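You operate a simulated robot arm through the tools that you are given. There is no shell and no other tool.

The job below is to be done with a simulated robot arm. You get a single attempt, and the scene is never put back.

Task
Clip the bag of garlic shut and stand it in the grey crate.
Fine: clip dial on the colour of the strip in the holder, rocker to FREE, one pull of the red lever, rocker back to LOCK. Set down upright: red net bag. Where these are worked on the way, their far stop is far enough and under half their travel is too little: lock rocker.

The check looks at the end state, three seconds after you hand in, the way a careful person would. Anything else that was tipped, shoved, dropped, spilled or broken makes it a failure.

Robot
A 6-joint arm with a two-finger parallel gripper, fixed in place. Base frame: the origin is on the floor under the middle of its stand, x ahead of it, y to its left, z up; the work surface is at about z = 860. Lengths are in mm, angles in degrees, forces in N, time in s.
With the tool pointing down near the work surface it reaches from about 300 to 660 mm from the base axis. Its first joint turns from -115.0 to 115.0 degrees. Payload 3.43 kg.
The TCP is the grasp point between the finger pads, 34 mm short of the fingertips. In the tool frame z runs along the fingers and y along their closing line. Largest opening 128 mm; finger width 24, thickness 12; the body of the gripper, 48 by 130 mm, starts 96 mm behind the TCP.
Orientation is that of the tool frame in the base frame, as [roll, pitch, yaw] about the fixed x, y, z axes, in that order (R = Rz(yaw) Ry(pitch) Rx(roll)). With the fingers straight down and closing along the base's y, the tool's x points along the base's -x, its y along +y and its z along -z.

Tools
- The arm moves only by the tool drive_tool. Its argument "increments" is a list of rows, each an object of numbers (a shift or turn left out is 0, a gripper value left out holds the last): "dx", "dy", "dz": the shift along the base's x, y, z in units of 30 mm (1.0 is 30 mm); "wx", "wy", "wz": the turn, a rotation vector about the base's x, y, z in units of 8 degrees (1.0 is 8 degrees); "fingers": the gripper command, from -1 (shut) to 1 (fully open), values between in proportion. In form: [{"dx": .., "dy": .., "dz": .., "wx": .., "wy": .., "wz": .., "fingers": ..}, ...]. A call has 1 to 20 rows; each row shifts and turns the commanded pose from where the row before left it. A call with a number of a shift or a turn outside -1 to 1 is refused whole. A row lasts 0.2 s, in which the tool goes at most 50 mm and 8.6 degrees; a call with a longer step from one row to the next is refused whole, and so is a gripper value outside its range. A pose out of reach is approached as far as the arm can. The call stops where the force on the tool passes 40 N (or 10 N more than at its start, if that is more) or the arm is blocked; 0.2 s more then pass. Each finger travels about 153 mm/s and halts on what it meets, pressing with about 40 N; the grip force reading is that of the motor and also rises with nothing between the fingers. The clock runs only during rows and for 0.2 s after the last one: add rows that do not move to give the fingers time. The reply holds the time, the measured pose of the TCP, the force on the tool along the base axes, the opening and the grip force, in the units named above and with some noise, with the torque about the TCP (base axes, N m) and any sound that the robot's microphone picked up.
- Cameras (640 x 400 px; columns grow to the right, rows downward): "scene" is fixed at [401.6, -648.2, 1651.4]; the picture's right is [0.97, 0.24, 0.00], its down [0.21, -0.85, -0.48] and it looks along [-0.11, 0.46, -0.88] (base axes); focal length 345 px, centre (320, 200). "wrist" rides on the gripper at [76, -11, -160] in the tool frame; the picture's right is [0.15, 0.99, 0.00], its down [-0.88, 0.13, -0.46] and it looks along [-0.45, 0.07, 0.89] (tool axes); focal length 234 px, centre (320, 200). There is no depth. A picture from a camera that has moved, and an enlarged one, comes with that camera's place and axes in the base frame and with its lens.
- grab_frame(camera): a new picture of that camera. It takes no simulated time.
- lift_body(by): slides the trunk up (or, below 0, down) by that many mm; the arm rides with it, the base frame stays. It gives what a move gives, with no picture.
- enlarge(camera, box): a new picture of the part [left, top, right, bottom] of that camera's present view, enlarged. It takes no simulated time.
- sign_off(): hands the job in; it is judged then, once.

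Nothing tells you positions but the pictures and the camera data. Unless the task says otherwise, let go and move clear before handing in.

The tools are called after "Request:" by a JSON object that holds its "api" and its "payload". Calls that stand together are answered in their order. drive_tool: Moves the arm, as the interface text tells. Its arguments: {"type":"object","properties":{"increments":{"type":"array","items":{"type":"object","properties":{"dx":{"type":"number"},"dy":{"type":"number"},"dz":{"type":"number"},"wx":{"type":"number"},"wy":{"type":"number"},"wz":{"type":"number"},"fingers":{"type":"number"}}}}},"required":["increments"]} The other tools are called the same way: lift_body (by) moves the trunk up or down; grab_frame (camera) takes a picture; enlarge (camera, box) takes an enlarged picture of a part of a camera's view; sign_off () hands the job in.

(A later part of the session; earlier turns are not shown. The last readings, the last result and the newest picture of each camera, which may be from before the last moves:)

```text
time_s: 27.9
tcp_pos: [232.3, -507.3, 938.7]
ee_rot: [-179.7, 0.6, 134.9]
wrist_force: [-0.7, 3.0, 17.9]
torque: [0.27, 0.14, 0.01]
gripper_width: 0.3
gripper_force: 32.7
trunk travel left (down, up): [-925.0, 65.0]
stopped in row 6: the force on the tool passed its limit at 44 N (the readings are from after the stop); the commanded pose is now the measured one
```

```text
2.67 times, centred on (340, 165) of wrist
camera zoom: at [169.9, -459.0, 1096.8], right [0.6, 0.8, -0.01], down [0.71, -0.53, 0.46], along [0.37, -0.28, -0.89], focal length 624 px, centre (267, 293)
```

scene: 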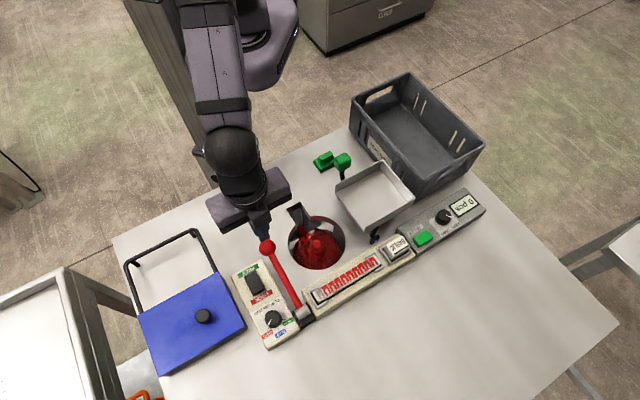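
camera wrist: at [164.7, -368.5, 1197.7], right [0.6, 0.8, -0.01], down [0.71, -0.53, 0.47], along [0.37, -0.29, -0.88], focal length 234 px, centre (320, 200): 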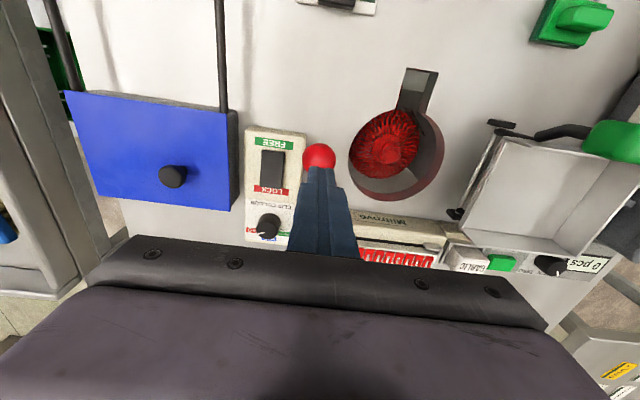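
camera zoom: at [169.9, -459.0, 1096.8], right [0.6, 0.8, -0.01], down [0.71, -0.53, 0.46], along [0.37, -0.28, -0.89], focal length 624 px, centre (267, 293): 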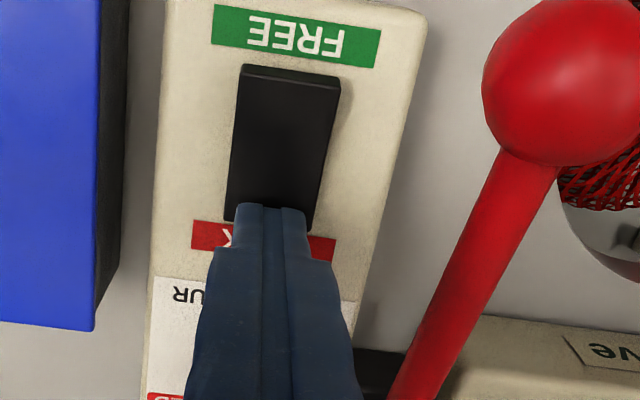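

The rocker is back on LOCK. Next I'll lift, open the fingers and look at the clipped bag in its well.

Request:
{"api": "drive_tool", "payload": {"increments": [{"dz": 0.5, "wx": 0.08, "wy": 0.026}, {"dz": 1}, {"dz": 1}, {"dz": 1}, {"dy": 0.9, "dx": -0.1, "wz": 0.94}, {"dy": 0.9, "dx": -0.1, "wz": 0.94}, {"dy": 0.9, "dx": -0.1, "wz": 0.94}, {"dy": 0.9, "dx": -0.1, "wz": 0.94, "fingers": 0.2}, {"dy": 0.9, "dx": -0.1, "wz": 0.94}, {"dy": 0.9, "dx": -0.1, "wz": 0.94}, {}]}}

Request:
{"api": "grab_frame", "payload": {"camera": "wrist"}}

Request:
{"api": "enlarge", "payload": {"camera": "wrist", "box": [240, 110, 400, 230]}}

Request:
{"api": "enlarge", "payload": {"camera": "scene", "box": [270, 190, 360, 280]}}

Request:
{"api": "enlarge", "payload": {"camera": "scene", "box": [220, 240, 330, 350]}}

```text
time_s: 30.3
tcp_pos: [211.7, -345.3, 1040.2]
ee_rot: [179.9, -0.1, -179.8]
wrist_force: [-1.2, 0.2, -0.4]
torque: [0.04, -0.03, 0.01]
gripper_width: 76.8
gripper_force: 0.0
trunk travel left (down, up): [-925.0, 65.0]
```

```text
taken
camera wrist: at [137.1, -356.4, 1200.1], right [-0.15, 0.99, 0.0], down [0.88, 0.13, 0.45], along [0.45, 0.07, -0.89], focal length 234 px, centre (320, 200)
```

wrist: 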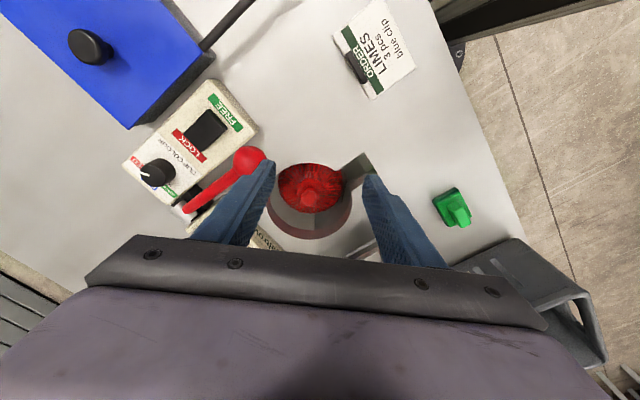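

```text
3.33 times, centred on (320, 170) of wrist
camera zoom: at [137.1, -356.4, 1200.1], right [-0.15, 0.99, 0.0], down [0.88, 0.13, 0.45], along [0.45, 0.07, -0.89], focal length 781 px, centre (320, 300)
```

zoom: 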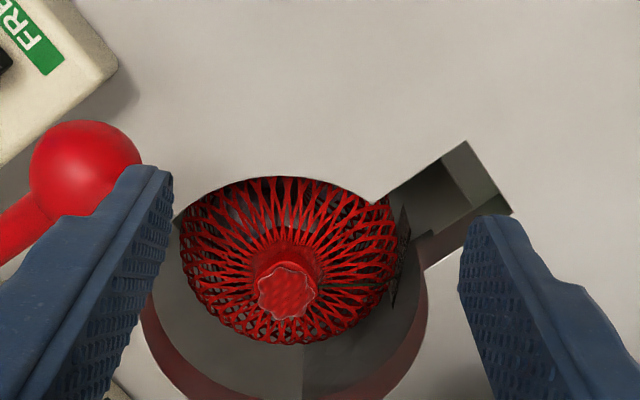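

```text
4.44 times, centred on (315, 235) of scene
camera zoom: at [401.6, -648.2, 1651.4], right [0.97, 0.24, 0.0], down [0.21, -0.85, -0.48], along [-0.11, 0.46, -0.88], focal length 1534 px, centre (342, 44)
```

zoom: 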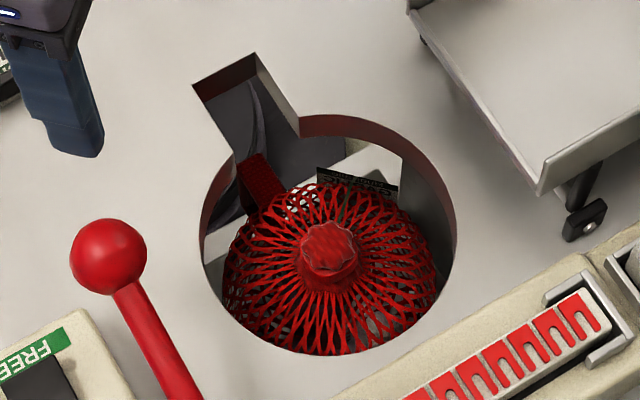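

```text
3.64 times, centred on (275, 295) of scene
camera zoom: at [401.6, -648.2, 1651.4], right [0.97, 0.24, 0.0], down [0.21, -0.85, -0.48], along [-0.11, 0.46, -0.88], focal length 1256 px, centre (484, -146)
```

zoom: 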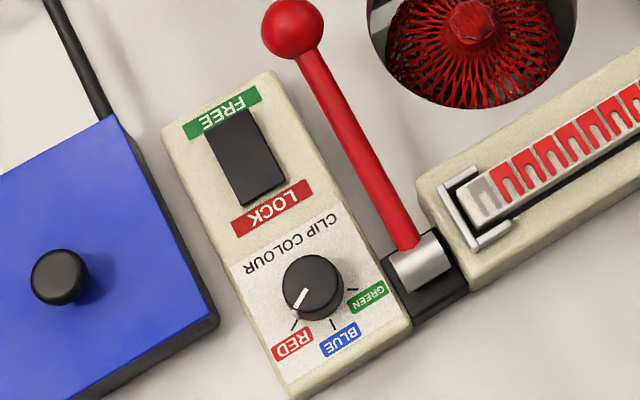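

All the machine steps are done: the dial is on RED, the rocker is on LOCK and one clip is used. The bag's neck is at about (320, -346) with its top near z 839, below the table surface inside the well. I'll zoom in on the neck and on the crate.

Request:
{"api": "enlarge", "payload": {"camera": "wrist", "box": [275, 155, 355, 215]}}

Request:
{"api": "enlarge", "payload": {"camera": "scene", "box": [290, 210, 350, 270]}}

Request:
{"api": "enlarge", "payload": {"camera": "scene", "box": [330, 60, 500, 200]}}

```text
6.67 times, centred on (315, 185) of wrist
camera zoom: at [137.1, -356.4, 1200.1], right [-0.15, 0.99, 0.0], down [0.88, 0.13, 0.45], along [0.45, 0.07, -0.89], focal length 1561 px, centre (353, 300)
```

zoom: 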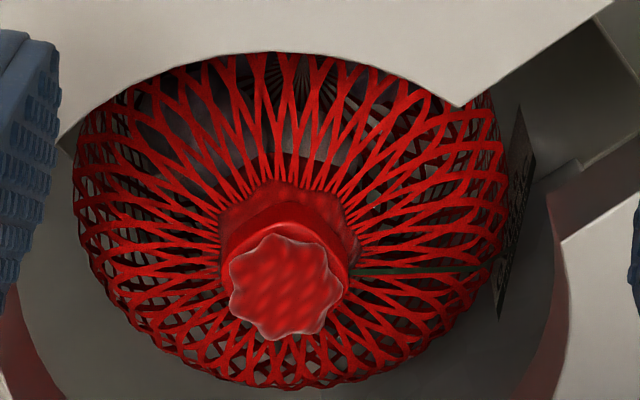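

```text
6.67 times, centred on (320, 240) of scene
camera zoom: at [401.6, -648.2, 1651.4], right [0.97, 0.24, 0.0], down [0.21, -0.85, -0.48], along [-0.11, 0.46, -0.88], focal length 2302 px, centre (320, -67)
```

zoom: 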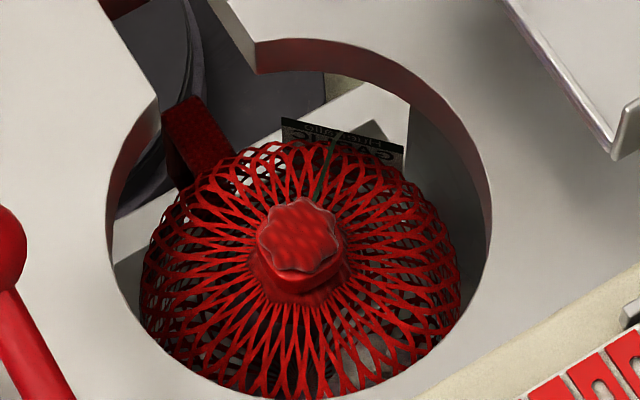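

```text
2.86 times, centred on (415, 130) of scene
camera zoom: at [401.6, -648.2, 1651.4], right [0.97, 0.24, 0.0], down [0.21, -0.85, -0.48], along [-0.11, 0.46, -0.88], focal length 986 px, centre (49, 400)
```

zoom: 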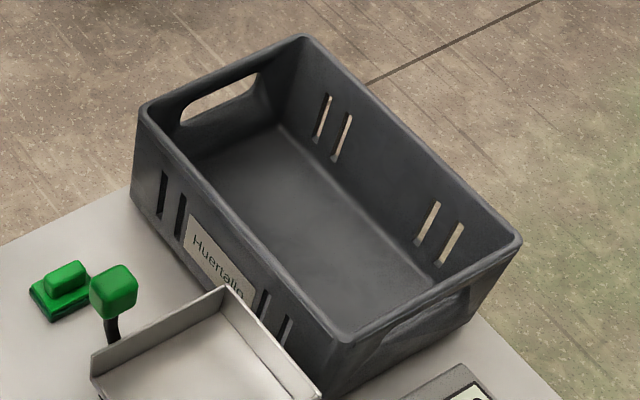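

The neck is a red clip ring about 34 mm wide with a scalloped tuft on top, and a tag on a string hangs toward +y. I'll move over it with the fingers closing along the 45° line, clear of the string, the lever and the tray.

Request:
{"api": "drive_tool", "payload": {"increments": [{"dx": 0.6, "wz": -0.94, "fingers": -0.1}, {"dx": 0.6, "wz": -0.94}, {"dx": 0.6, "wz": -0.94}, {"dx": 0.6, "wz": -0.94}, {"dx": 0.6, "wz": -0.94}, {"dx": 0.6, "wz": -0.94}, {"dz": -1}, {}]}}

Request:
{"api": "grab_frame", "payload": {"camera": "wrist"}}

Request:
{"api": "enlarge", "payload": {"camera": "wrist", "box": [240, 100, 400, 220]}}

Request:
{"api": "enlarge", "payload": {"camera": "scene", "box": [260, 170, 380, 290]}}

```text
time_s: 32.1
tcp_pos: [320.9, -343.1, 1010.0]
ee_rot: [179.9, -0.2, 134.8]
wrist_force: [-0.7, -0.7, -0.7]
torque: [-0.04, 0.01, -0.01]
gripper_width: 57.6
gripper_force: 0.1
trunk travel left (down, up): [-925.0, 65.0]
```

```text
taken
camera wrist: at [260.4, -298.1, 1169.7], right [0.6, 0.8, 0.0], down [0.71, -0.53, 0.45], along [0.36, -0.27, -0.89], focal length 234 px, centre (320, 200)
```

wrist: 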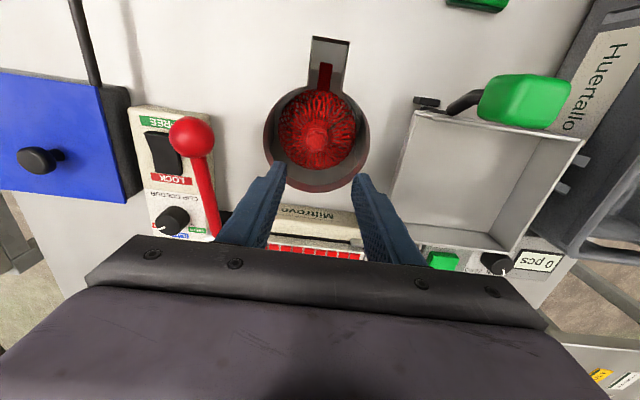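

```text
3.33 times, centred on (320, 160) of wrist
camera zoom: at [260.4, -298.1, 1169.7], right [0.6, 0.8, 0.0], down [0.71, -0.53, 0.45], along [0.36, -0.27, -0.89], focal length 781 px, centre (320, 333)
```

zoom: 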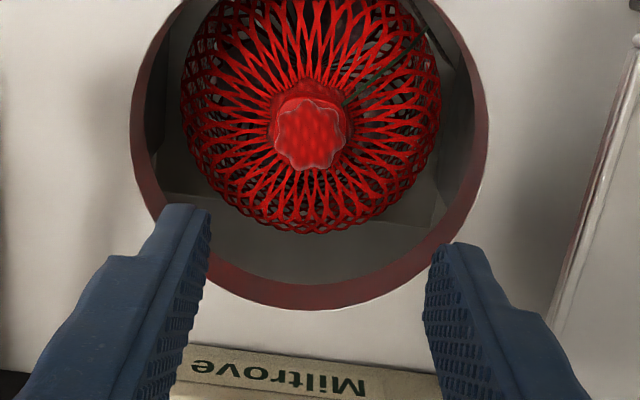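

```text
3.33 times, centred on (320, 230) of scene
camera zoom: at [401.6, -648.2, 1651.4], right [0.97, 0.24, 0.0], down [0.21, -0.85, -0.48], along [-0.11, 0.46, -0.88], focal length 1151 px, centre (320, 100)
```

zoom: 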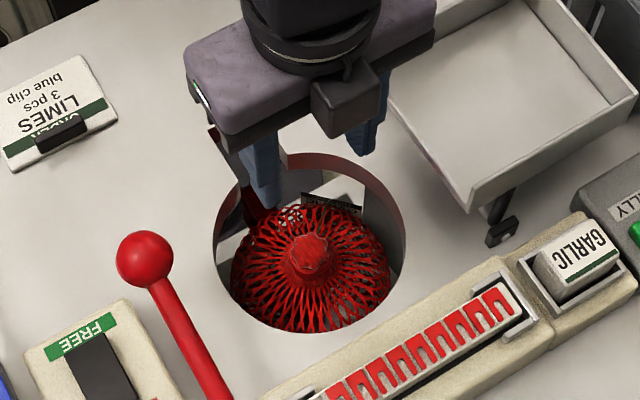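

Request:
{"api": "drive_tool", "payload": {"increments": [{"dx": -0.04, "dy": -0.09, "dz": -1}, {"dz": -1}, {"dz": -1}, {"dz": -0.8}, {}]}}

Request:
{"api": "enlarge", "payload": {"camera": "wrist", "box": [240, 120, 400, 240]}}

Request:
{"api": "enlarge", "payload": {"camera": "scene", "box": [260, 170, 380, 290]}}

```text
time_s: 33.3
tcp_pos: [318.5, -347.2, 895.6]
ee_rot: [179.9, -0.1, 134.9]
wrist_force: [0.3, 0.3, 0.0]
torque: [-0.02, 0.01, 0.02]
gripper_width: 57.7
gripper_force: 0.0
trunk travel left (down, up): [-925.0, 65.0]
```

```text
3.33 times, centred on (320, 180) of wrist
camera zoom: at [258.5, -302.3, 1055.2], right [0.6, 0.8, 0.0], down [0.71, -0.53, 0.45], along [0.36, -0.27, -0.89], focal length 781 px, centre (320, 267)
```

zoom: 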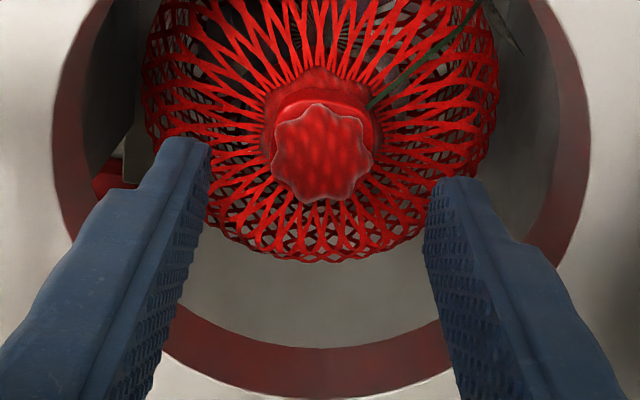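

```text
3.33 times, centred on (320, 230) of scene
camera zoom: at [401.6, -648.2, 1651.4], right [0.97, 0.24, 0.0], down [0.21, -0.85, -0.48], along [-0.11, 0.46, -0.88], focal length 1151 px, centre (320, 100)
```

zoom: 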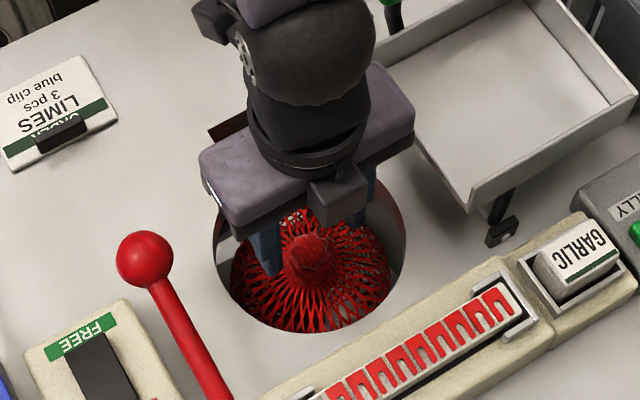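

Request:
{"api": "drive_tool", "payload": {"increments": [{"dz": -0.5}, {"dz": -0.3}, {"dz": -0.2}, {"dz": -0.2}, {"dz": -0.2}, {"dz": -0.2}, {}]}}

Request:
{"api": "enlarge", "payload": {"camera": "wrist", "box": [240, 120, 400, 240]}}

Request:
{"api": "enlarge", "payload": {"camera": "scene", "box": [260, 170, 380, 290]}}

```text
time_s: 34.9
tcp_pos: [320.5, -346.3, 848.2]
ee_rot: [179.9, -0.2, 134.9]
wrist_force: [-0.8, 0.3, -0.9]
torque: [0.04, 0.01, 0.01]
gripper_width: 57.7
gripper_force: 0.0
trunk travel left (down, up): [-925.0, 65.0]
```

```text
3.33 times, centred on (320, 180) of wrist
camera zoom: at [259.4, -301.6, 1008.0], right [0.6, 0.8, 0.0], down [0.71, -0.53, 0.45], along [0.36, -0.27, -0.89], focal length 781 px, centre (320, 267)
```

zoom: 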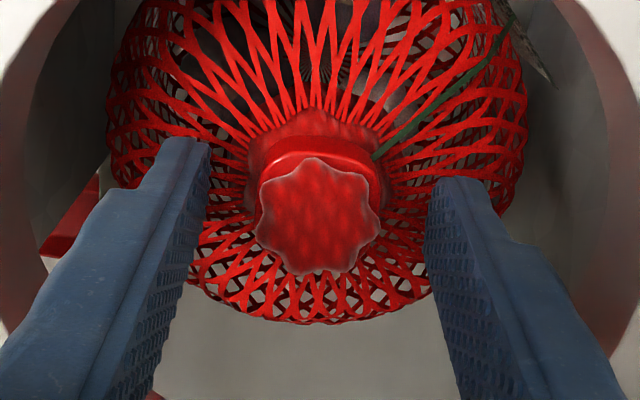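

```text
3.33 times, centred on (320, 230) of scene
camera zoom: at [401.6, -648.2, 1651.4], right [0.97, 0.24, 0.0], down [0.21, -0.85, -0.48], along [-0.11, 0.46, -0.88], focal length 1151 px, centre (320, 100)
```

zoom: 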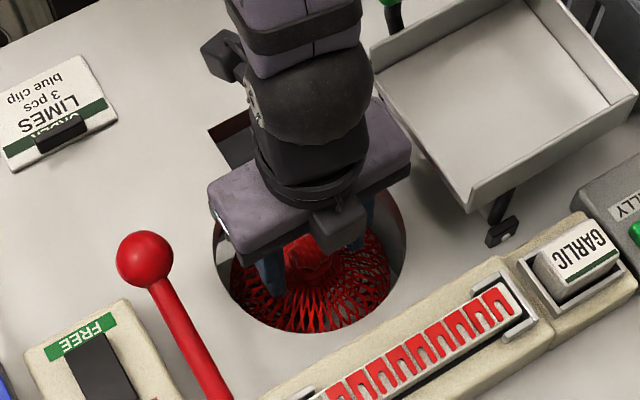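

Request:
{"api": "drive_tool", "payload": {"increments": [{"dx": -0.05, "dy": 0.05, "dz": -0.1}, {"dz": -0.1}, {}]}}

```text
time_s: 35.7
tcp_pos: [319.5, -344.2, 841.6]
ee_rot: [179.9, -0.2, 134.9]
wrist_force: [0.0, -0.2, -0.8]
torque: [0.01, 0.0, 0.01]
gripper_width: 57.7
gripper_force: 0.0
trunk travel left (down, up): [-925.0, 65.0]
```

No contact yet, with the fingertips at about z 808 beside the clip ring. Closing the fingers on the neck.

Request:
{"api": "drive_tool", "payload": {"increments": [{"fingers": -1}, {}, {}]}}

Request:
{"api": "enlarge", "payload": {"camera": "wrist", "box": [240, 120, 400, 240]}}

```text
time_s: 36.3
tcp_pos: [320.4, -347.9, 849.2]
ee_rot: [-179.9, 0.5, 134.9]
wrist_force: [-4.3, 7.5, 31.8]
torque: [0.27, 0.11, 0.0]
gripper_width: 32.5
gripper_force: 40.4
trunk travel left (down, up): [-925.0, 65.0]
stopped in row 2: the force on the tool passed its limit at 43 N (the readings are from after the stop); the commanded pose is now the measured one
```

```text
3.33 times, centred on (320, 180) of wrist
camera zoom: at [258.4, -300.0, 1008.2], right [0.6, 0.8, 0.0], down [0.71, -0.53, 0.46], along [0.37, -0.28, -0.89], focal length 781 px, centre (320, 267)
```

zoom: 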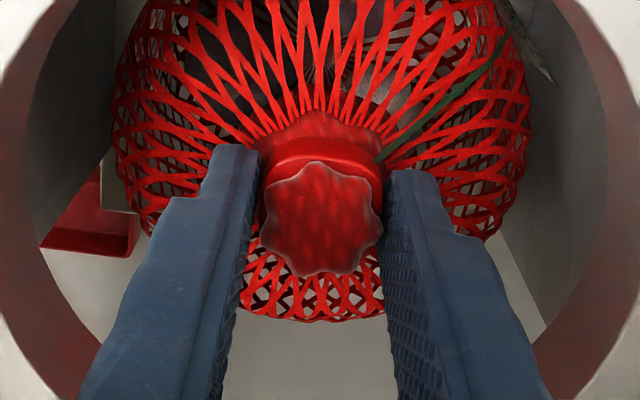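

Request:
{"api": "drive_tool", "payload": {"increments": [{}, {}]}}

```text
time_s: 36.9
tcp_pos: [321.4, -346.7, 849.1]
ee_rot: [180.0, 0.5, 134.9]
wrist_force: [-4.6, 6.4, 24.9]
torque: [0.5, 0.38, 0.0]
gripper_width: 32.3
gripper_force: 40.6
trunk travel left (down, up): [-925.0, 65.0]
stopped in row 2: the force on the tool passed its limit at 44 N (the readings are from after the stop); the commanded pose is now the measured one
```

Request:
{"api": "drive_tool", "payload": {"increments": [{"dz": 0.1}, {}]}}

Request:
{"api": "enlarge", "payload": {"camera": "wrist", "box": [240, 120, 400, 240]}}

```text
time_s: 37.5
tcp_pos: [321.2, -348.1, 851.3]
ee_rot: [179.9, 0.6, 134.9]
wrist_force: [-4.1, 4.3, 11.1]
torque: [0.23, 0.39, -0.03]
gripper_width: 32.0
gripper_force: 40.3
trunk travel left (down, up): [-925.0, 65.0]
```

```text
3.33 times, centred on (320, 180) of wrist
camera zoom: at [259.9, -301.5, 1008.7], right [0.6, 0.8, 0.0], down [0.71, -0.53, 0.46], along [0.37, -0.28, -0.89], focal length 781 px, centre (320, 267)
```

zoom: 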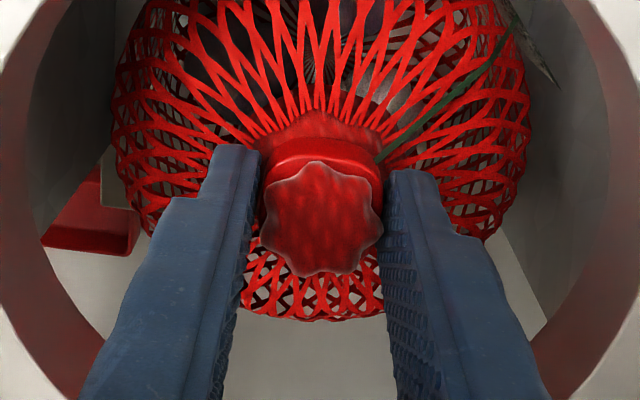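

Gripped at 32 mm and the downward force is easing. Lifting slowly now to see whether the bag follows.

Request:
{"api": "drive_tool", "payload": {"increments": [{"dz": 0.1}, {"dz": 0.15}, {"dz": 0.2}, {"dz": 0.2}, {}]}}

Request:
{"api": "enlarge", "payload": {"camera": "wrist", "box": [240, 120, 400, 240]}}

Request:
{"api": "enlarge", "payload": {"camera": "scene", "box": [260, 170, 380, 290]}}

```text
time_s: 38.7
tcp_pos: [323.1, -349.0, 868.6]
ee_rot: [180.0, 0.4, 134.9]
wrist_force: [0.2, -0.5, -1.9]
torque: [0.0, 0.0, 0.03]
gripper_width: 32.3
gripper_force: 39.8
trunk travel left (down, up): [-925.0, 65.0]
```

```text
3.33 times, centred on (320, 180) of wrist
camera zoom: at [261.1, -302.6, 1028.5], right [0.6, 0.8, 0.0], down [0.71, -0.53, 0.46], along [0.37, -0.28, -0.89], focal length 781 px, centre (320, 267)
```

zoom: 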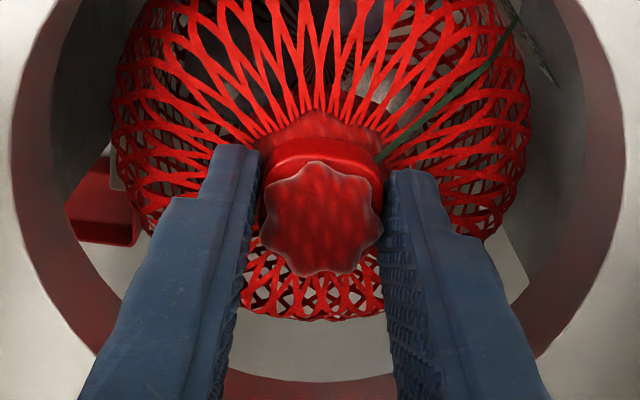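

```text
3.33 times, centred on (320, 230) of scene
camera zoom: at [401.6, -648.2, 1651.4], right [0.97, 0.24, 0.0], down [0.21, -0.85, -0.48], along [-0.11, 0.46, -0.88], focal length 1151 px, centre (320, 100)
```

zoom: 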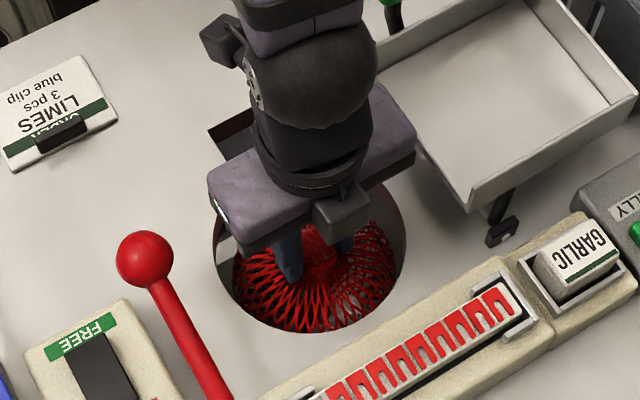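

The bag follows (about 2 N extra load). I'm continuing straight up out of the well with a small centring correction.

Request:
{"api": "drive_tool", "payload": {"increments": [{"dx": -0.05, "dy": 0.05, "dz": 0.2}, {"dx": -0.04, "dy": 0.04, "dz": 0.3}, {"dz": 0.4}, {"dz": 0.4}, {"dz": 0.4}, {}]}}

Request:
{"api": "enlarge", "payload": {"camera": "wrist", "box": [220, 100, 420, 250]}}

Request:
{"api": "enlarge", "payload": {"camera": "scene", "box": [260, 150, 380, 290]}}

```text
time_s: 40.1
tcp_pos: [319.4, -348.8, 920.7]
ee_rot: [179.9, 0.4, 134.9]
wrist_force: [0.5, 0.1, -1.6]
torque: [0.0, 0.03, 0.01]
gripper_width: 32.2
gripper_force: 40.3
trunk travel left (down, up): [-925.0, 65.0]
```

```text
2.67 times, centred on (320, 175) of wrist
camera zoom: at [257.6, -300.4, 1080.4], right [0.6, 0.8, 0.0], down [0.71, -0.53, 0.46], along [0.37, -0.28, -0.89], focal length 624 px, centre (320, 267)
```

zoom: 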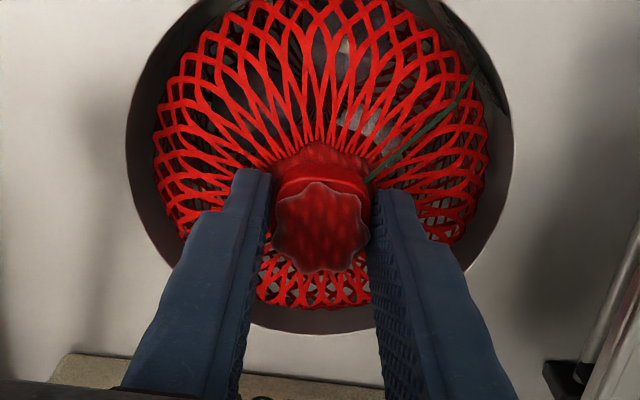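

```text
2.86 times, centred on (320, 220) of scene
camera zoom: at [401.6, -648.2, 1651.4], right [0.97, 0.24, 0.0], down [0.21, -0.85, -0.48], along [-0.11, 0.46, -0.88], focal length 986 px, centre (320, 143)
```

zoom: 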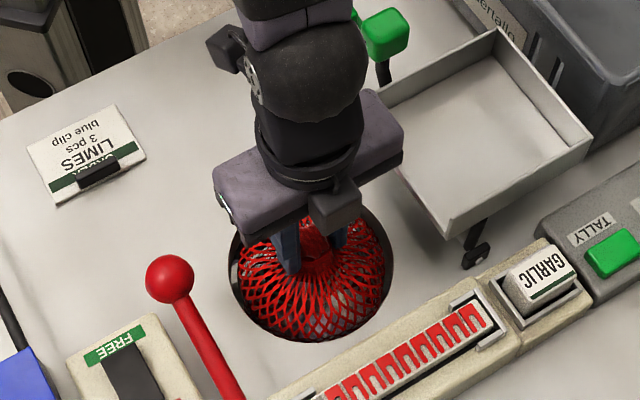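

Request:
{"api": "drive_tool", "payload": {"increments": [{"dz": 0.4}, {"dz": 0.4}, {"dz": 0.4}, {"dz": 0.4}, {"dz": 0.4}, {"dz": 0.4}, {"dz": 0.4}, {}]}}

Request:
{"api": "grab_frame", "payload": {"camera": "wrist"}}

Request:
{"api": "enlarge", "payload": {"camera": "scene", "box": [260, 150, 400, 290]}}

```text
time_s: 41.9
tcp_pos: [319.2, -345.7, 1004.5]
ee_rot: [-180.0, 0.4, 134.9]
wrist_force: [0.3, -0.2, -1.5]
torque: [0.04, 0.01, -0.02]
gripper_width: 32.1
gripper_force: 40.0
trunk travel left (down, up): [-925.0, 65.0]
```

```text
taken
camera wrist: at [259.0, -299.4, 1163.6], right [0.6, 0.8, 0.0], down [0.71, -0.53, 0.46], along [0.37, -0.28, -0.89], focal length 234 px, centre (320, 200)
```

wrist: 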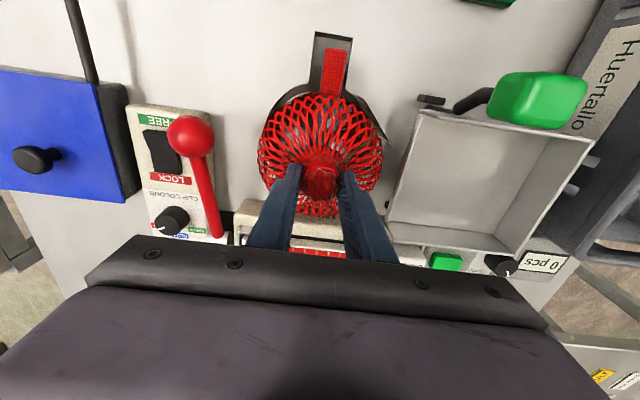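

```text
2.86 times, centred on (330, 220) of scene
camera zoom: at [401.6, -648.2, 1651.4], right [0.97, 0.24, 0.0], down [0.21, -0.85, -0.48], along [-0.11, 0.46, -0.88], focal length 986 px, centre (291, 143)
```

zoom: 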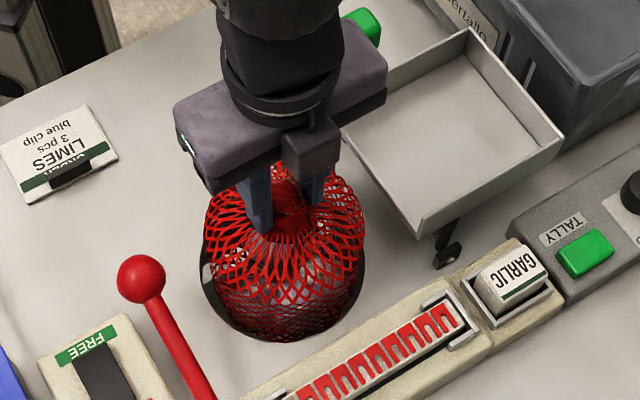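

Request:
{"api": "enlarge", "payload": {"camera": "wrist", "box": [240, 20, 420, 220]}}

Request:
{"api": "enlarge", "payload": {"camera": "scene", "box": [270, 180, 350, 280]}}

```text
2.00 times, centred on (330, 120) of wrist
camera zoom: at [259.0, -299.4, 1163.6], right [0.6, 0.8, 0.0], down [0.71, -0.53, 0.46], along [0.37, -0.28, -0.89], focal length 468 px, centre (300, 360)
```

zoom: 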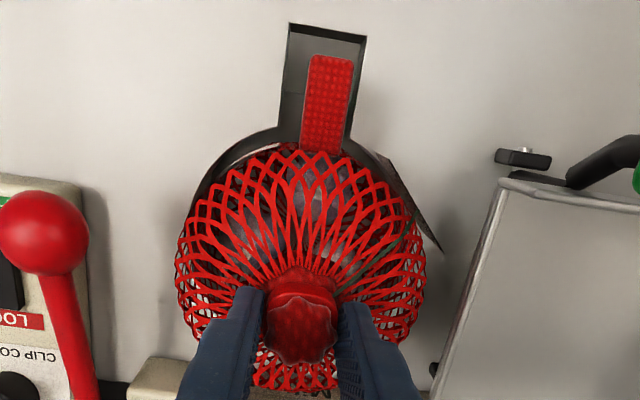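

```text
4.00 times, centred on (310, 230) of scene
camera zoom: at [401.6, -648.2, 1651.4], right [0.97, 0.24, 0.0], down [0.21, -0.85, -0.48], along [-0.11, 0.46, -0.88], focal length 1381 px, centre (360, 80)
```

zoom: 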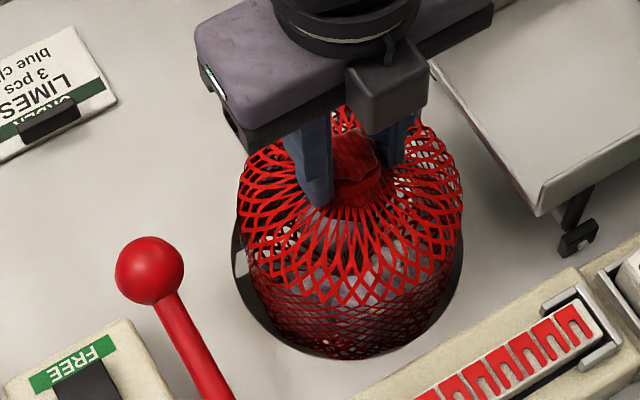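

The bag is tall and has a red strap tab sitting in the slot, well centred. I'll keep lifting straight up.

Request:
{"api": "drive_tool", "payload": {"increments": [{"dz": 0.3}, {"dz": 0.4}, {"dz": 0.4}, {"dz": 0.4}, {"dz": 0.4}, {"dz": 0.4}, {"dz": 0.4}, {}]}}

Request:
{"api": "enlarge", "payload": {"camera": "wrist", "box": [240, 20, 420, 220]}}

Request:
{"api": "enlarge", "payload": {"camera": "scene", "box": [260, 150, 400, 290]}}

```text
time_s: 43.7
tcp_pos: [319.9, -346.5, 1085.8]
ee_rot: [-180.0, 0.4, 134.9]
wrist_force: [-0.2, -0.7, -1.6]
torque: [-0.01, -0.01, 0.02]
gripper_width: 32.1
gripper_force: 40.0
trunk travel left (down, up): [-925.0, 65.0]
```

```text
2.00 times, centred on (330, 120) of wrist
camera zoom: at [258.5, -300.2, 1244.1], right [0.6, 0.8, 0.0], down [0.71, -0.53, 0.46], along [0.37, -0.28, -0.89], focal length 468 px, centre (300, 360)
```

zoom: 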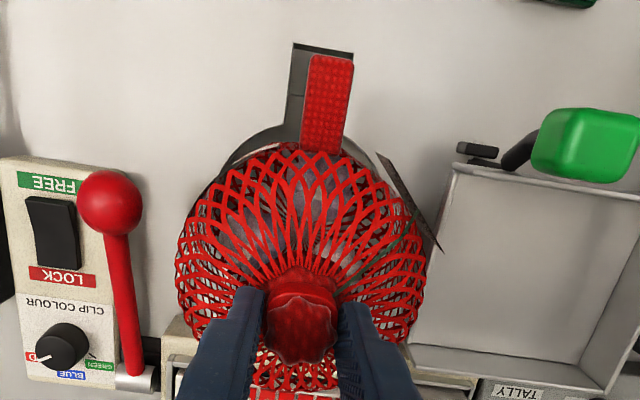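

```text
2.86 times, centred on (330, 220) of scene
camera zoom: at [401.6, -648.2, 1651.4], right [0.97, 0.24, 0.0], down [0.21, -0.85, -0.48], along [-0.11, 0.46, -0.88], focal length 986 px, centre (291, 143)
```

zoom: 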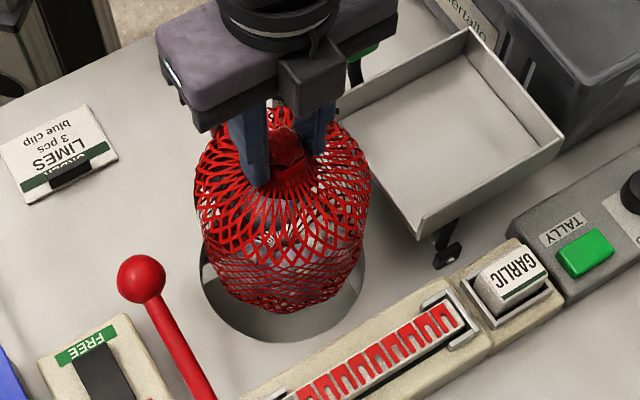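

The bag (about 190 mm tall, strap attached) is almost out of the well. I'll lift it to clear the crate rim (about z 988) and then look at the crate.

Request:
{"api": "drive_tool", "payload": {"increments": [{"dz": 0.4}, {"dz": 0.4}, {"dz": 0.5}, {"dz": 0.6}, {"dz": 0.6}, {"dz": 0.6}, {"dz": 0.6}, {"dz": 0.6}, {"dz": 0.6}, {"dz": 0.3}, {}]}}

Request:
{"api": "grab_frame", "payload": {"camera": "wrist"}}

Request:
{"api": "grab_frame", "payload": {"camera": "scene"}}

```text
time_s: 46.1
tcp_pos: [318.4, -346.7, 1241.7]
ee_rot: [180.0, 0.4, 134.9]
wrist_force: [-0.3, 1.1, -1.8]
torque: [0.01, 0.01, -0.02]
gripper_width: 32.2
gripper_force: 40.2
trunk travel left (down, up): [-925.0, 65.0]
```

```text
taken
camera wrist: at [257.4, -300.0, 1400.9], right [0.6, 0.8, 0.0], down [0.71, -0.53, 0.46], along [0.37, -0.28, -0.89], focal length 234 px, centre (320, 200)
```

wrist: 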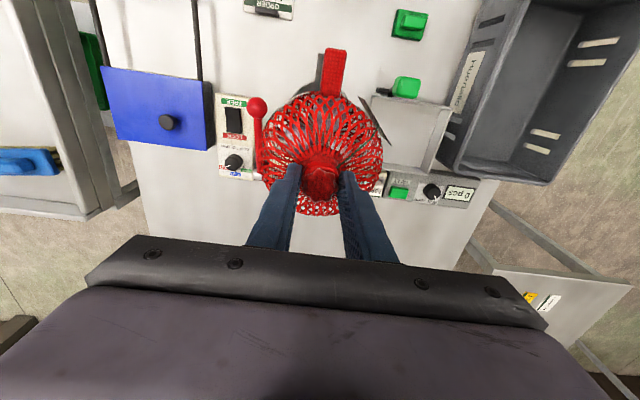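

```text
taken
```

scene: 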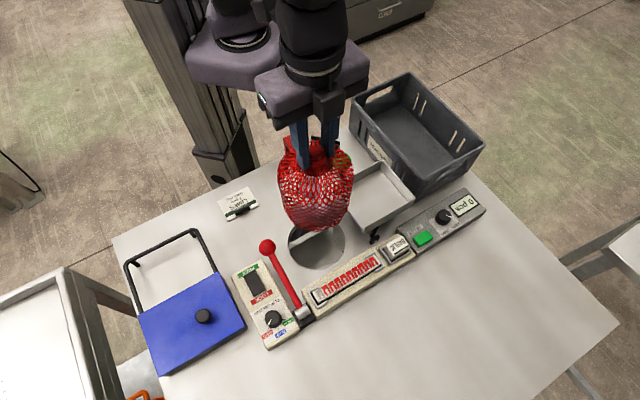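

The bag is clear and hanging upright. I'll zoom in on the crate from both cameras to pin down its interior.

Request:
{"api": "enlarge", "payload": {"camera": "wrist", "box": [400, 0, 640, 190]}}

Request:
{"api": "enlarge", "payload": {"camera": "scene", "box": [250, 100, 390, 250]}}

Request:
{"api": "enlarge", "payload": {"camera": "wrist", "box": [220, 30, 420, 220]}}

```text
2.11 times, centred on (520, 95) of wrist
camera zoom: at [257.4, -300.0, 1400.9], right [0.6, 0.8, 0.0], down [0.71, -0.53, 0.46], along [0.37, -0.28, -0.89], focal length 493 px, centre (-101, 421)
```

zoom: 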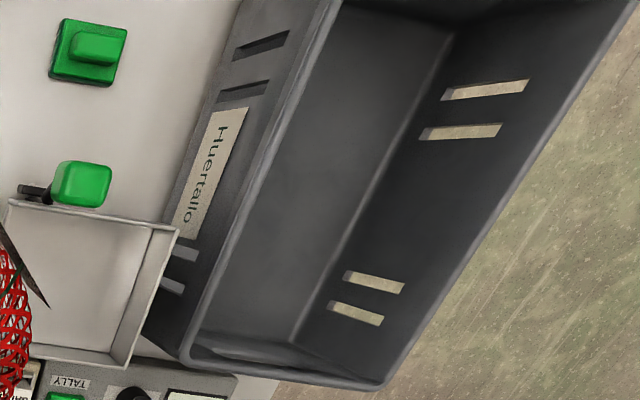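

```text
2.67 times, centred on (320, 175) of scene
camera zoom: at [401.6, -648.2, 1651.4], right [0.97, 0.24, 0.0], down [0.21, -0.85, -0.48], along [-0.11, 0.46, -0.88], focal length 921 px, centre (320, 267)
```

zoom: 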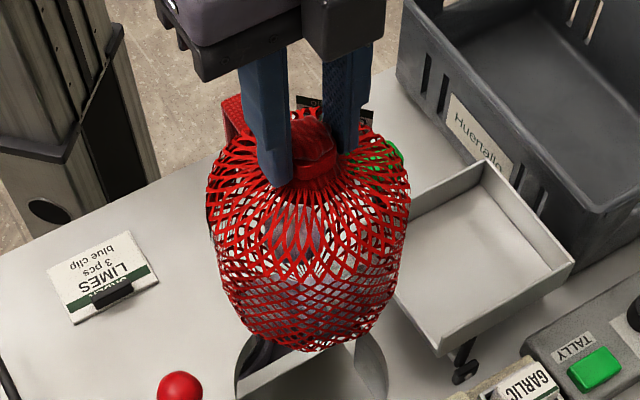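

```text
2.11 times, centred on (320, 125) of wrist
camera zoom: at [257.4, -300.0, 1400.9], right [0.6, 0.8, 0.0], down [0.71, -0.53, 0.46], along [0.37, -0.28, -0.89], focal length 493 px, centre (320, 358)
```

zoom: 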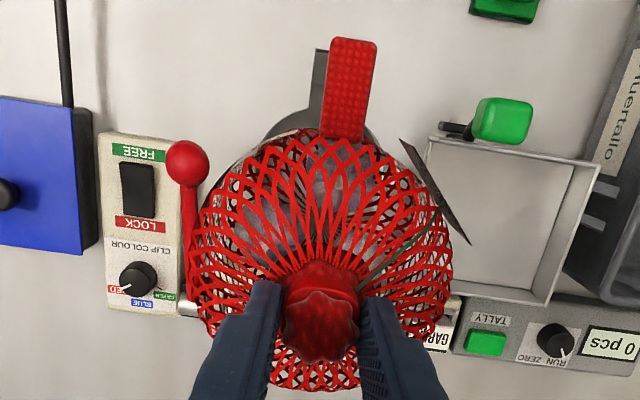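

The crate rim is at about z 1000 with its centre at (492, -30) and its long side along the 135° line. The strap sticks out about 100 mm along that same line, so I'll keep this orientation, aim the bag axis at about (503, -42), and raise it a little more before crossing.

Request:
{"api": "drive_tool", "payload": {"increments": [{"dz": 0.4}, {"dz": 0.5}, {"dx": 0.2, "dy": 0.3}, {"dx": 0.35, "dy": 0.57}, {"dx": 0.35, "dy": 0.57}, {"dx": 0.35, "dy": 0.57}, {"dx": 0.35, "dy": 0.57}, {"dx": 0.35, "dy": 0.57}, {"dx": 0.35, "dy": 0.57}, {"dx": 0.35, "dy": 0.57}, {"dx": 0.35, "dy": 0.57}, {"dx": 0.35, "dy": 0.57}, {"dx": 0.2, "dy": 0.3}, {}]}}

Request:
{"api": "grab_frame", "payload": {"camera": "wrist"}}

Request:
{"api": "grab_frame", "payload": {"camera": "scene"}}

```text
time_s: 49.1
tcp_pos: [427.2, -175.8, 1267.4]
ee_rot: [-179.9, 0.4, 134.9]
wrist_force: [-0.5, 0.5, -2.0]
torque: [0.0, 0.05, -0.01]
gripper_width: 32.4
gripper_force: 39.7
trunk travel left (down, up): [-925.0, 65.0]
```

```text
taken
camera wrist: at [364.6, -128.9, 1426.7], right [0.6, 0.8, 0.0], down [0.71, -0.53, 0.46], along [0.37, -0.28, -0.89], focal length 234 px, centre (320, 200)
```

wrist: 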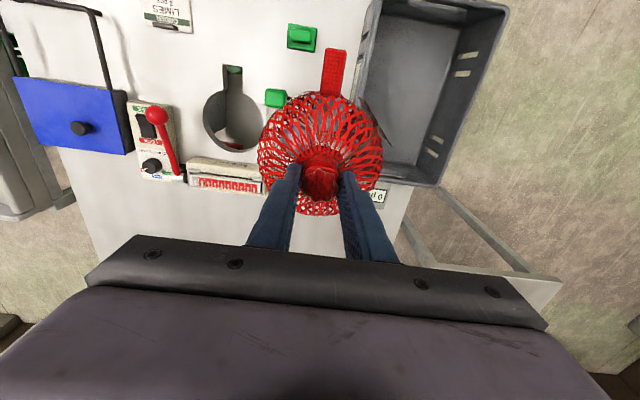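

```text
taken
```

scene: 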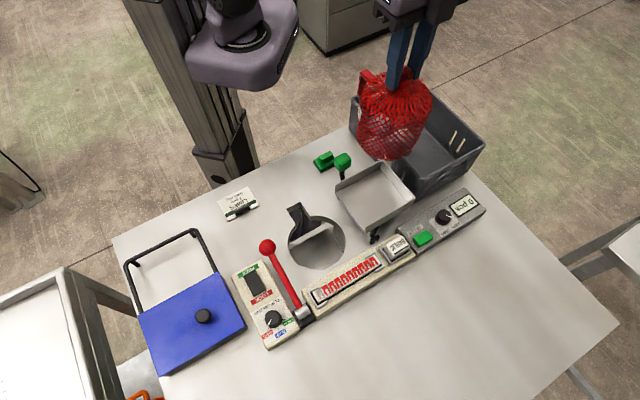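

Request:
{"api": "enlarge", "payload": {"camera": "wrist", "box": [330, 0, 530, 200]}}

Request:
{"api": "enlarge", "payload": {"camera": "scene", "box": [330, 50, 500, 210]}}

```text
2.00 times, centred on (430, 100) of wrist
camera zoom: at [364.6, -128.9, 1426.7], right [0.6, 0.8, 0.0], down [0.71, -0.53, 0.46], along [0.37, -0.28, -0.89], focal length 468 px, centre (100, 400)
```

zoom: 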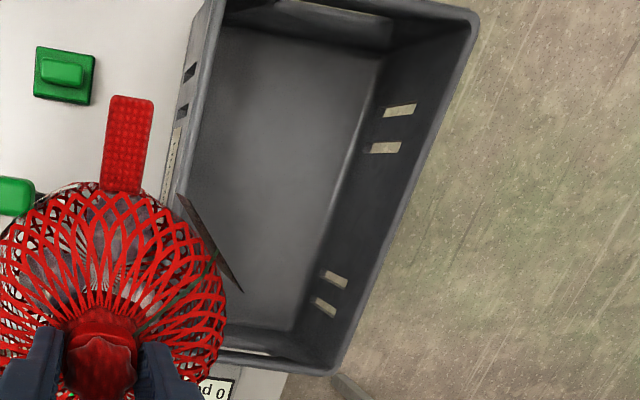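

```text
2.50 times, centred on (415, 130) of scene
camera zoom: at [401.6, -648.2, 1651.4], right [0.97, 0.24, 0.0], down [0.21, -0.85, -0.48], along [-0.11, 0.46, -0.88], focal length 863 px, centre (82, 375)
```

zoom: 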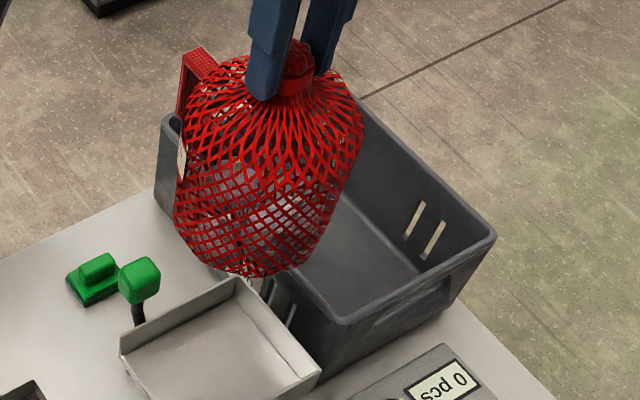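

Request:
{"api": "enlarge", "payload": {"camera": "scene", "box": [400, 120, 500, 210]}}

Request:
{"api": "enlarge", "payload": {"camera": "scene", "box": [335, 60, 435, 150]}}

Request:
{"api": "enlarge", "payload": {"camera": "wrist", "box": [390, 120, 490, 210]}}

Request:
{"api": "enlarge", "payload": {"camera": "wrist", "box": [370, 0, 520, 100]}}

```text
4.44 times, centred on (450, 165) of scene
camera zoom: at [401.6, -648.2, 1651.4], right [0.97, 0.24, 0.0], down [0.21, -0.85, -0.48], along [-0.11, 0.46, -0.88], focal length 1534 px, centre (-258, 356)
```

zoom: 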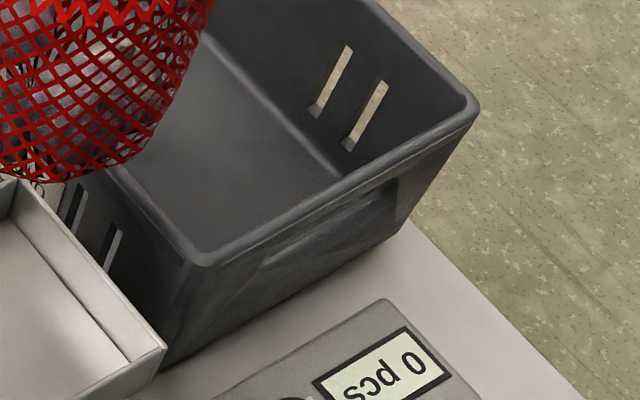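

```text
4.44 times, centred on (385, 105) of scene
camera zoom: at [401.6, -648.2, 1651.4], right [0.97, 0.24, 0.0], down [0.21, -0.85, -0.48], along [-0.11, 0.46, -0.88], focal length 1534 px, centre (31, 622)
```

zoom: 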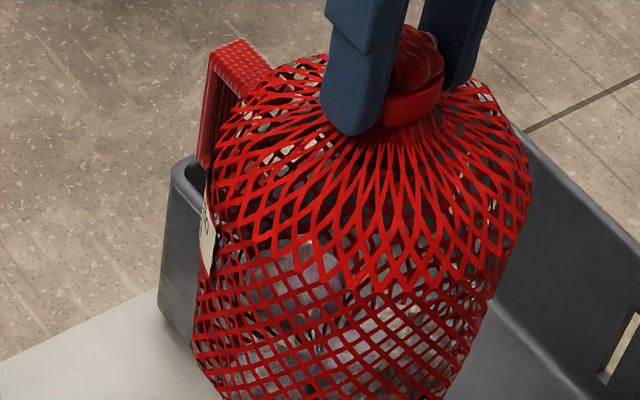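

```text
4.44 times, centred on (440, 165) of wrist
camera zoom: at [364.6, -128.9, 1426.7], right [0.6, 0.8, 0.0], down [0.71, -0.53, 0.46], along [0.37, -0.28, -0.89], focal length 1041 px, centre (-213, 356)
```

zoom: 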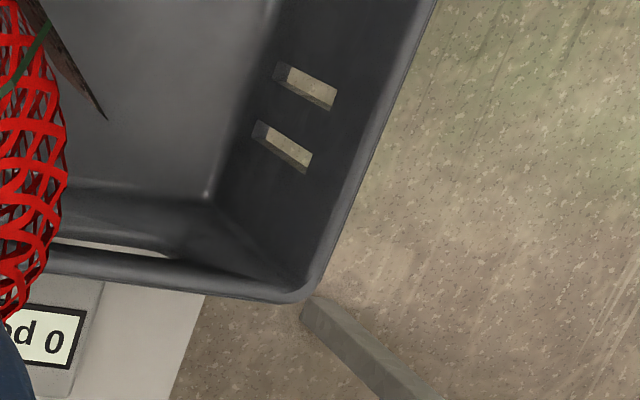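

```text
4.00 times, centred on (445, 50) of wrist
camera zoom: at [364.6, -128.9, 1426.7], right [0.6, 0.8, 0.0], down [0.71, -0.53, 0.46], along [0.37, -0.28, -0.89], focal length 937 px, centre (-180, 800)
```

zoom: 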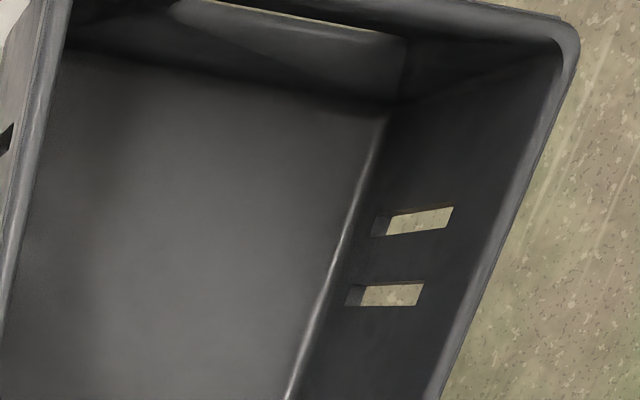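

The bag hangs vertically and its bottom is about 60–70 mm above the crate rim (refined to z≈991, centre about (494, -22)). Moving to the target at about (506, -34).

Request:
{"api": "drive_tool", "payload": {"increments": [{"dx": 0.2, "dy": 0.35}, {"dx": 0.34, "dy": 0.62}, {"dx": 0.34, "dy": 0.62}, {"dx": 0.34, "dy": 0.62}, {"dx": 0.34, "dy": 0.62}, {"dx": 0.34, "dy": 0.62}, {"dx": 0.34, "dy": 0.62}, {"dx": 0.3, "dy": 0.5}, {"dx": 0.1, "dy": 0.16}, {}]}}

Request:
{"api": "grab_frame", "payload": {"camera": "wrist"}}

Request:
{"api": "enlarge", "payload": {"camera": "scene", "box": [330, 30, 500, 190]}}

Request:
{"api": "enlarge", "payload": {"camera": "wrist", "box": [220, 0, 440, 230]}}

```text
time_s: 51.3
tcp_pos: [506.0, -32.8, 1266.6]
ee_rot: [180.0, 0.3, 134.9]
wrist_force: [-0.1, 0.9, -0.8]
torque: [0.04, 0.04, 0.04]
gripper_width: 32.4
gripper_force: 39.9
trunk travel left (down, up): [-925.0, 65.0]
```

```text
taken
camera wrist: at [444.4, 13.9, 1426.6], right [0.6, 0.8, 0.0], down [0.71, -0.53, 0.46], along [0.37, -0.28, -0.89], focal length 234 px, centre (320, 200)
```

wrist: 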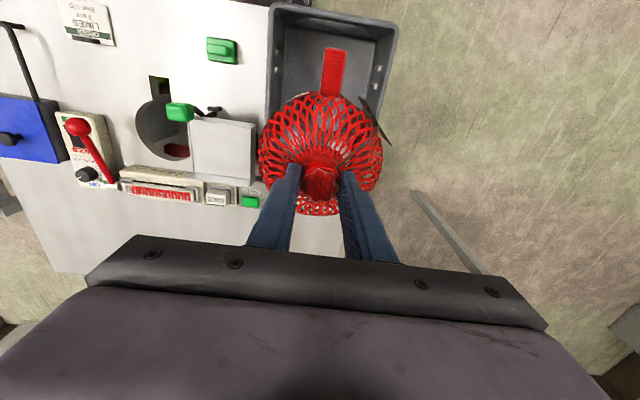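

```text
2.50 times, centred on (415, 110) of scene
camera zoom: at [401.6, -648.2, 1651.4], right [0.97, 0.24, 0.0], down [0.21, -0.85, -0.48], along [-0.11, 0.46, -0.88], focal length 863 px, centre (82, 425)
```

zoom: 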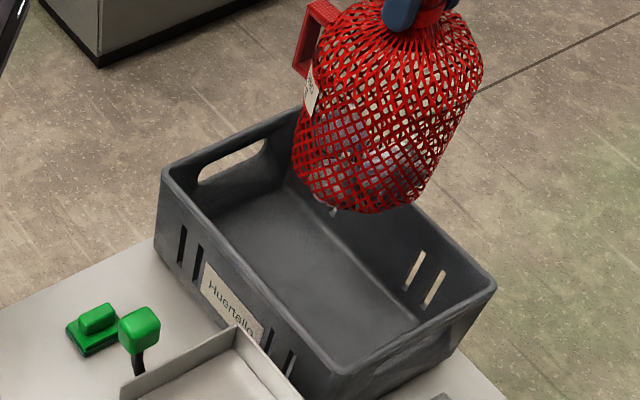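

```text
1.74 times, centred on (330, 115) of wrist
camera zoom: at [444.4, 13.9, 1426.6], right [0.6, 0.8, 0.0], down [0.71, -0.53, 0.46], along [0.37, -0.28, -0.89], focal length 407 px, centre (303, 348)
```

zoom: 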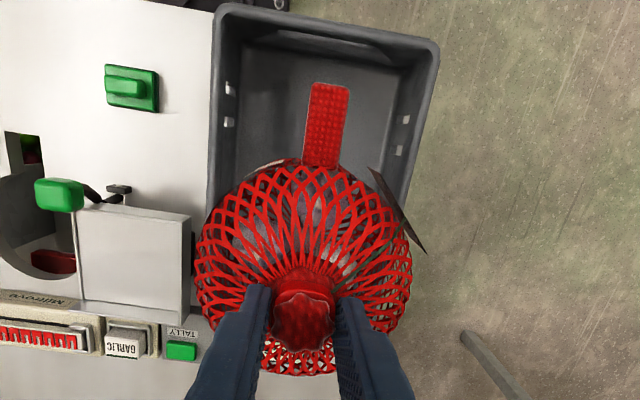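

The bag is centred over the crate. Lowering it inside, first down to just above the floor.

Request:
{"api": "drive_tool", "payload": {"increments": [{"dz": -0.4}, {"dz": -0.6}, {"dz": -0.6}, {"dz": -0.6}, {"dz": -0.6}, {"dz": -0.6}, {"dz": -0.6}, {"dz": -0.4}, {}]}}

Request:
{"api": "enlarge", "payload": {"camera": "scene", "box": [330, 50, 500, 210]}}

Request:
{"api": "enlarge", "payload": {"camera": "wrist", "box": [220, 0, 440, 230]}}

```text
time_s: 53.3
tcp_pos: [505.3, -33.1, 1135.9]
ee_rot: [179.9, 0.5, 134.9]
wrist_force: [-0.1, -0.6, -1.6]
torque: [0.02, 0.01, -0.02]
gripper_width: 32.1
gripper_force: 39.8
trunk travel left (down, up): [-925.0, 65.0]
```

```text
2.50 times, centred on (415, 130) of scene
camera zoom: at [401.6, -648.2, 1651.4], right [0.97, 0.24, 0.0], down [0.21, -0.85, -0.48], along [-0.11, 0.46, -0.88], focal length 863 px, centre (82, 375)
```

zoom: 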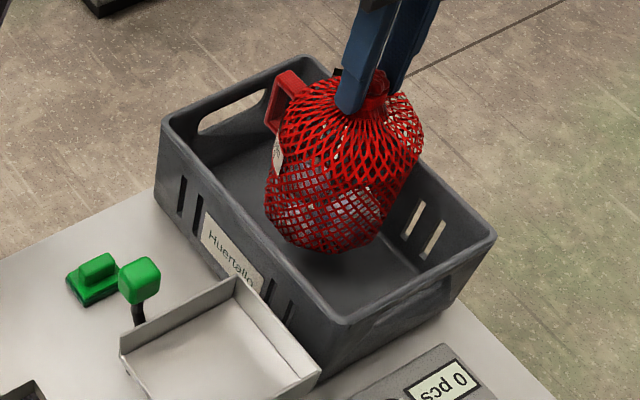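

```text
1.74 times, centred on (330, 115) of wrist
camera zoom: at [443.6, 14.5, 1295.1], right [0.6, 0.8, 0.0], down [0.71, -0.53, 0.46], along [0.37, -0.28, -0.89], focal length 407 px, centre (303, 348)
```

zoom: 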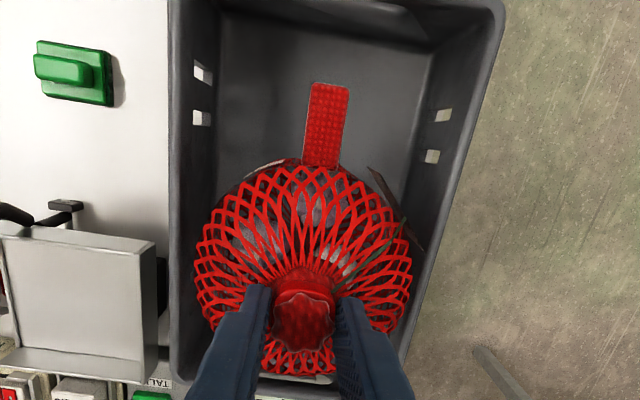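

It is well centred with clearance all round. Continuing down in smaller steps while watching the force.

Request:
{"api": "drive_tool", "payload": {"increments": [{"dz": -0.4}, {"dz": -0.4}, {"dz": -0.4}, {"dz": -0.2}, {}]}}

Request:
{"api": "enlarge", "payload": {"camera": "scene", "box": [330, 50, 500, 210]}}

```text
time_s: 54.5
tcp_pos: [505.0, -31.8, 1094.9]
ee_rot: [-180.0, 0.4, 134.8]
wrist_force: [-0.3, 0.0, -1.9]
torque: [-0.01, 0.03, -0.01]
gripper_width: 32.3
gripper_force: 39.9
trunk travel left (down, up): [-925.0, 65.0]
```

```text
2.50 times, centred on (415, 130) of scene
camera zoom: at [401.6, -648.2, 1651.4], right [0.97, 0.24, 0.0], down [0.21, -0.85, -0.48], along [-0.11, 0.46, -0.88], focal length 863 px, centre (82, 375)
```

zoom: 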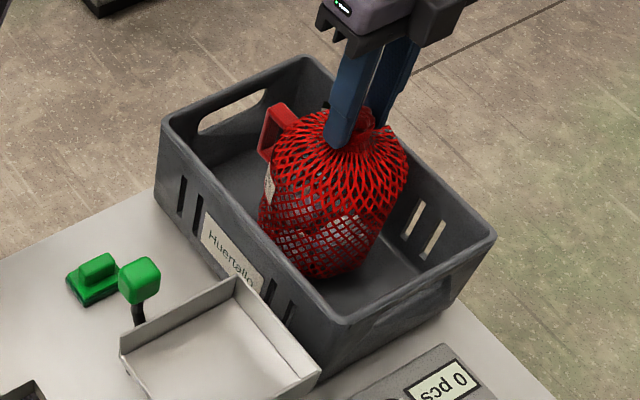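

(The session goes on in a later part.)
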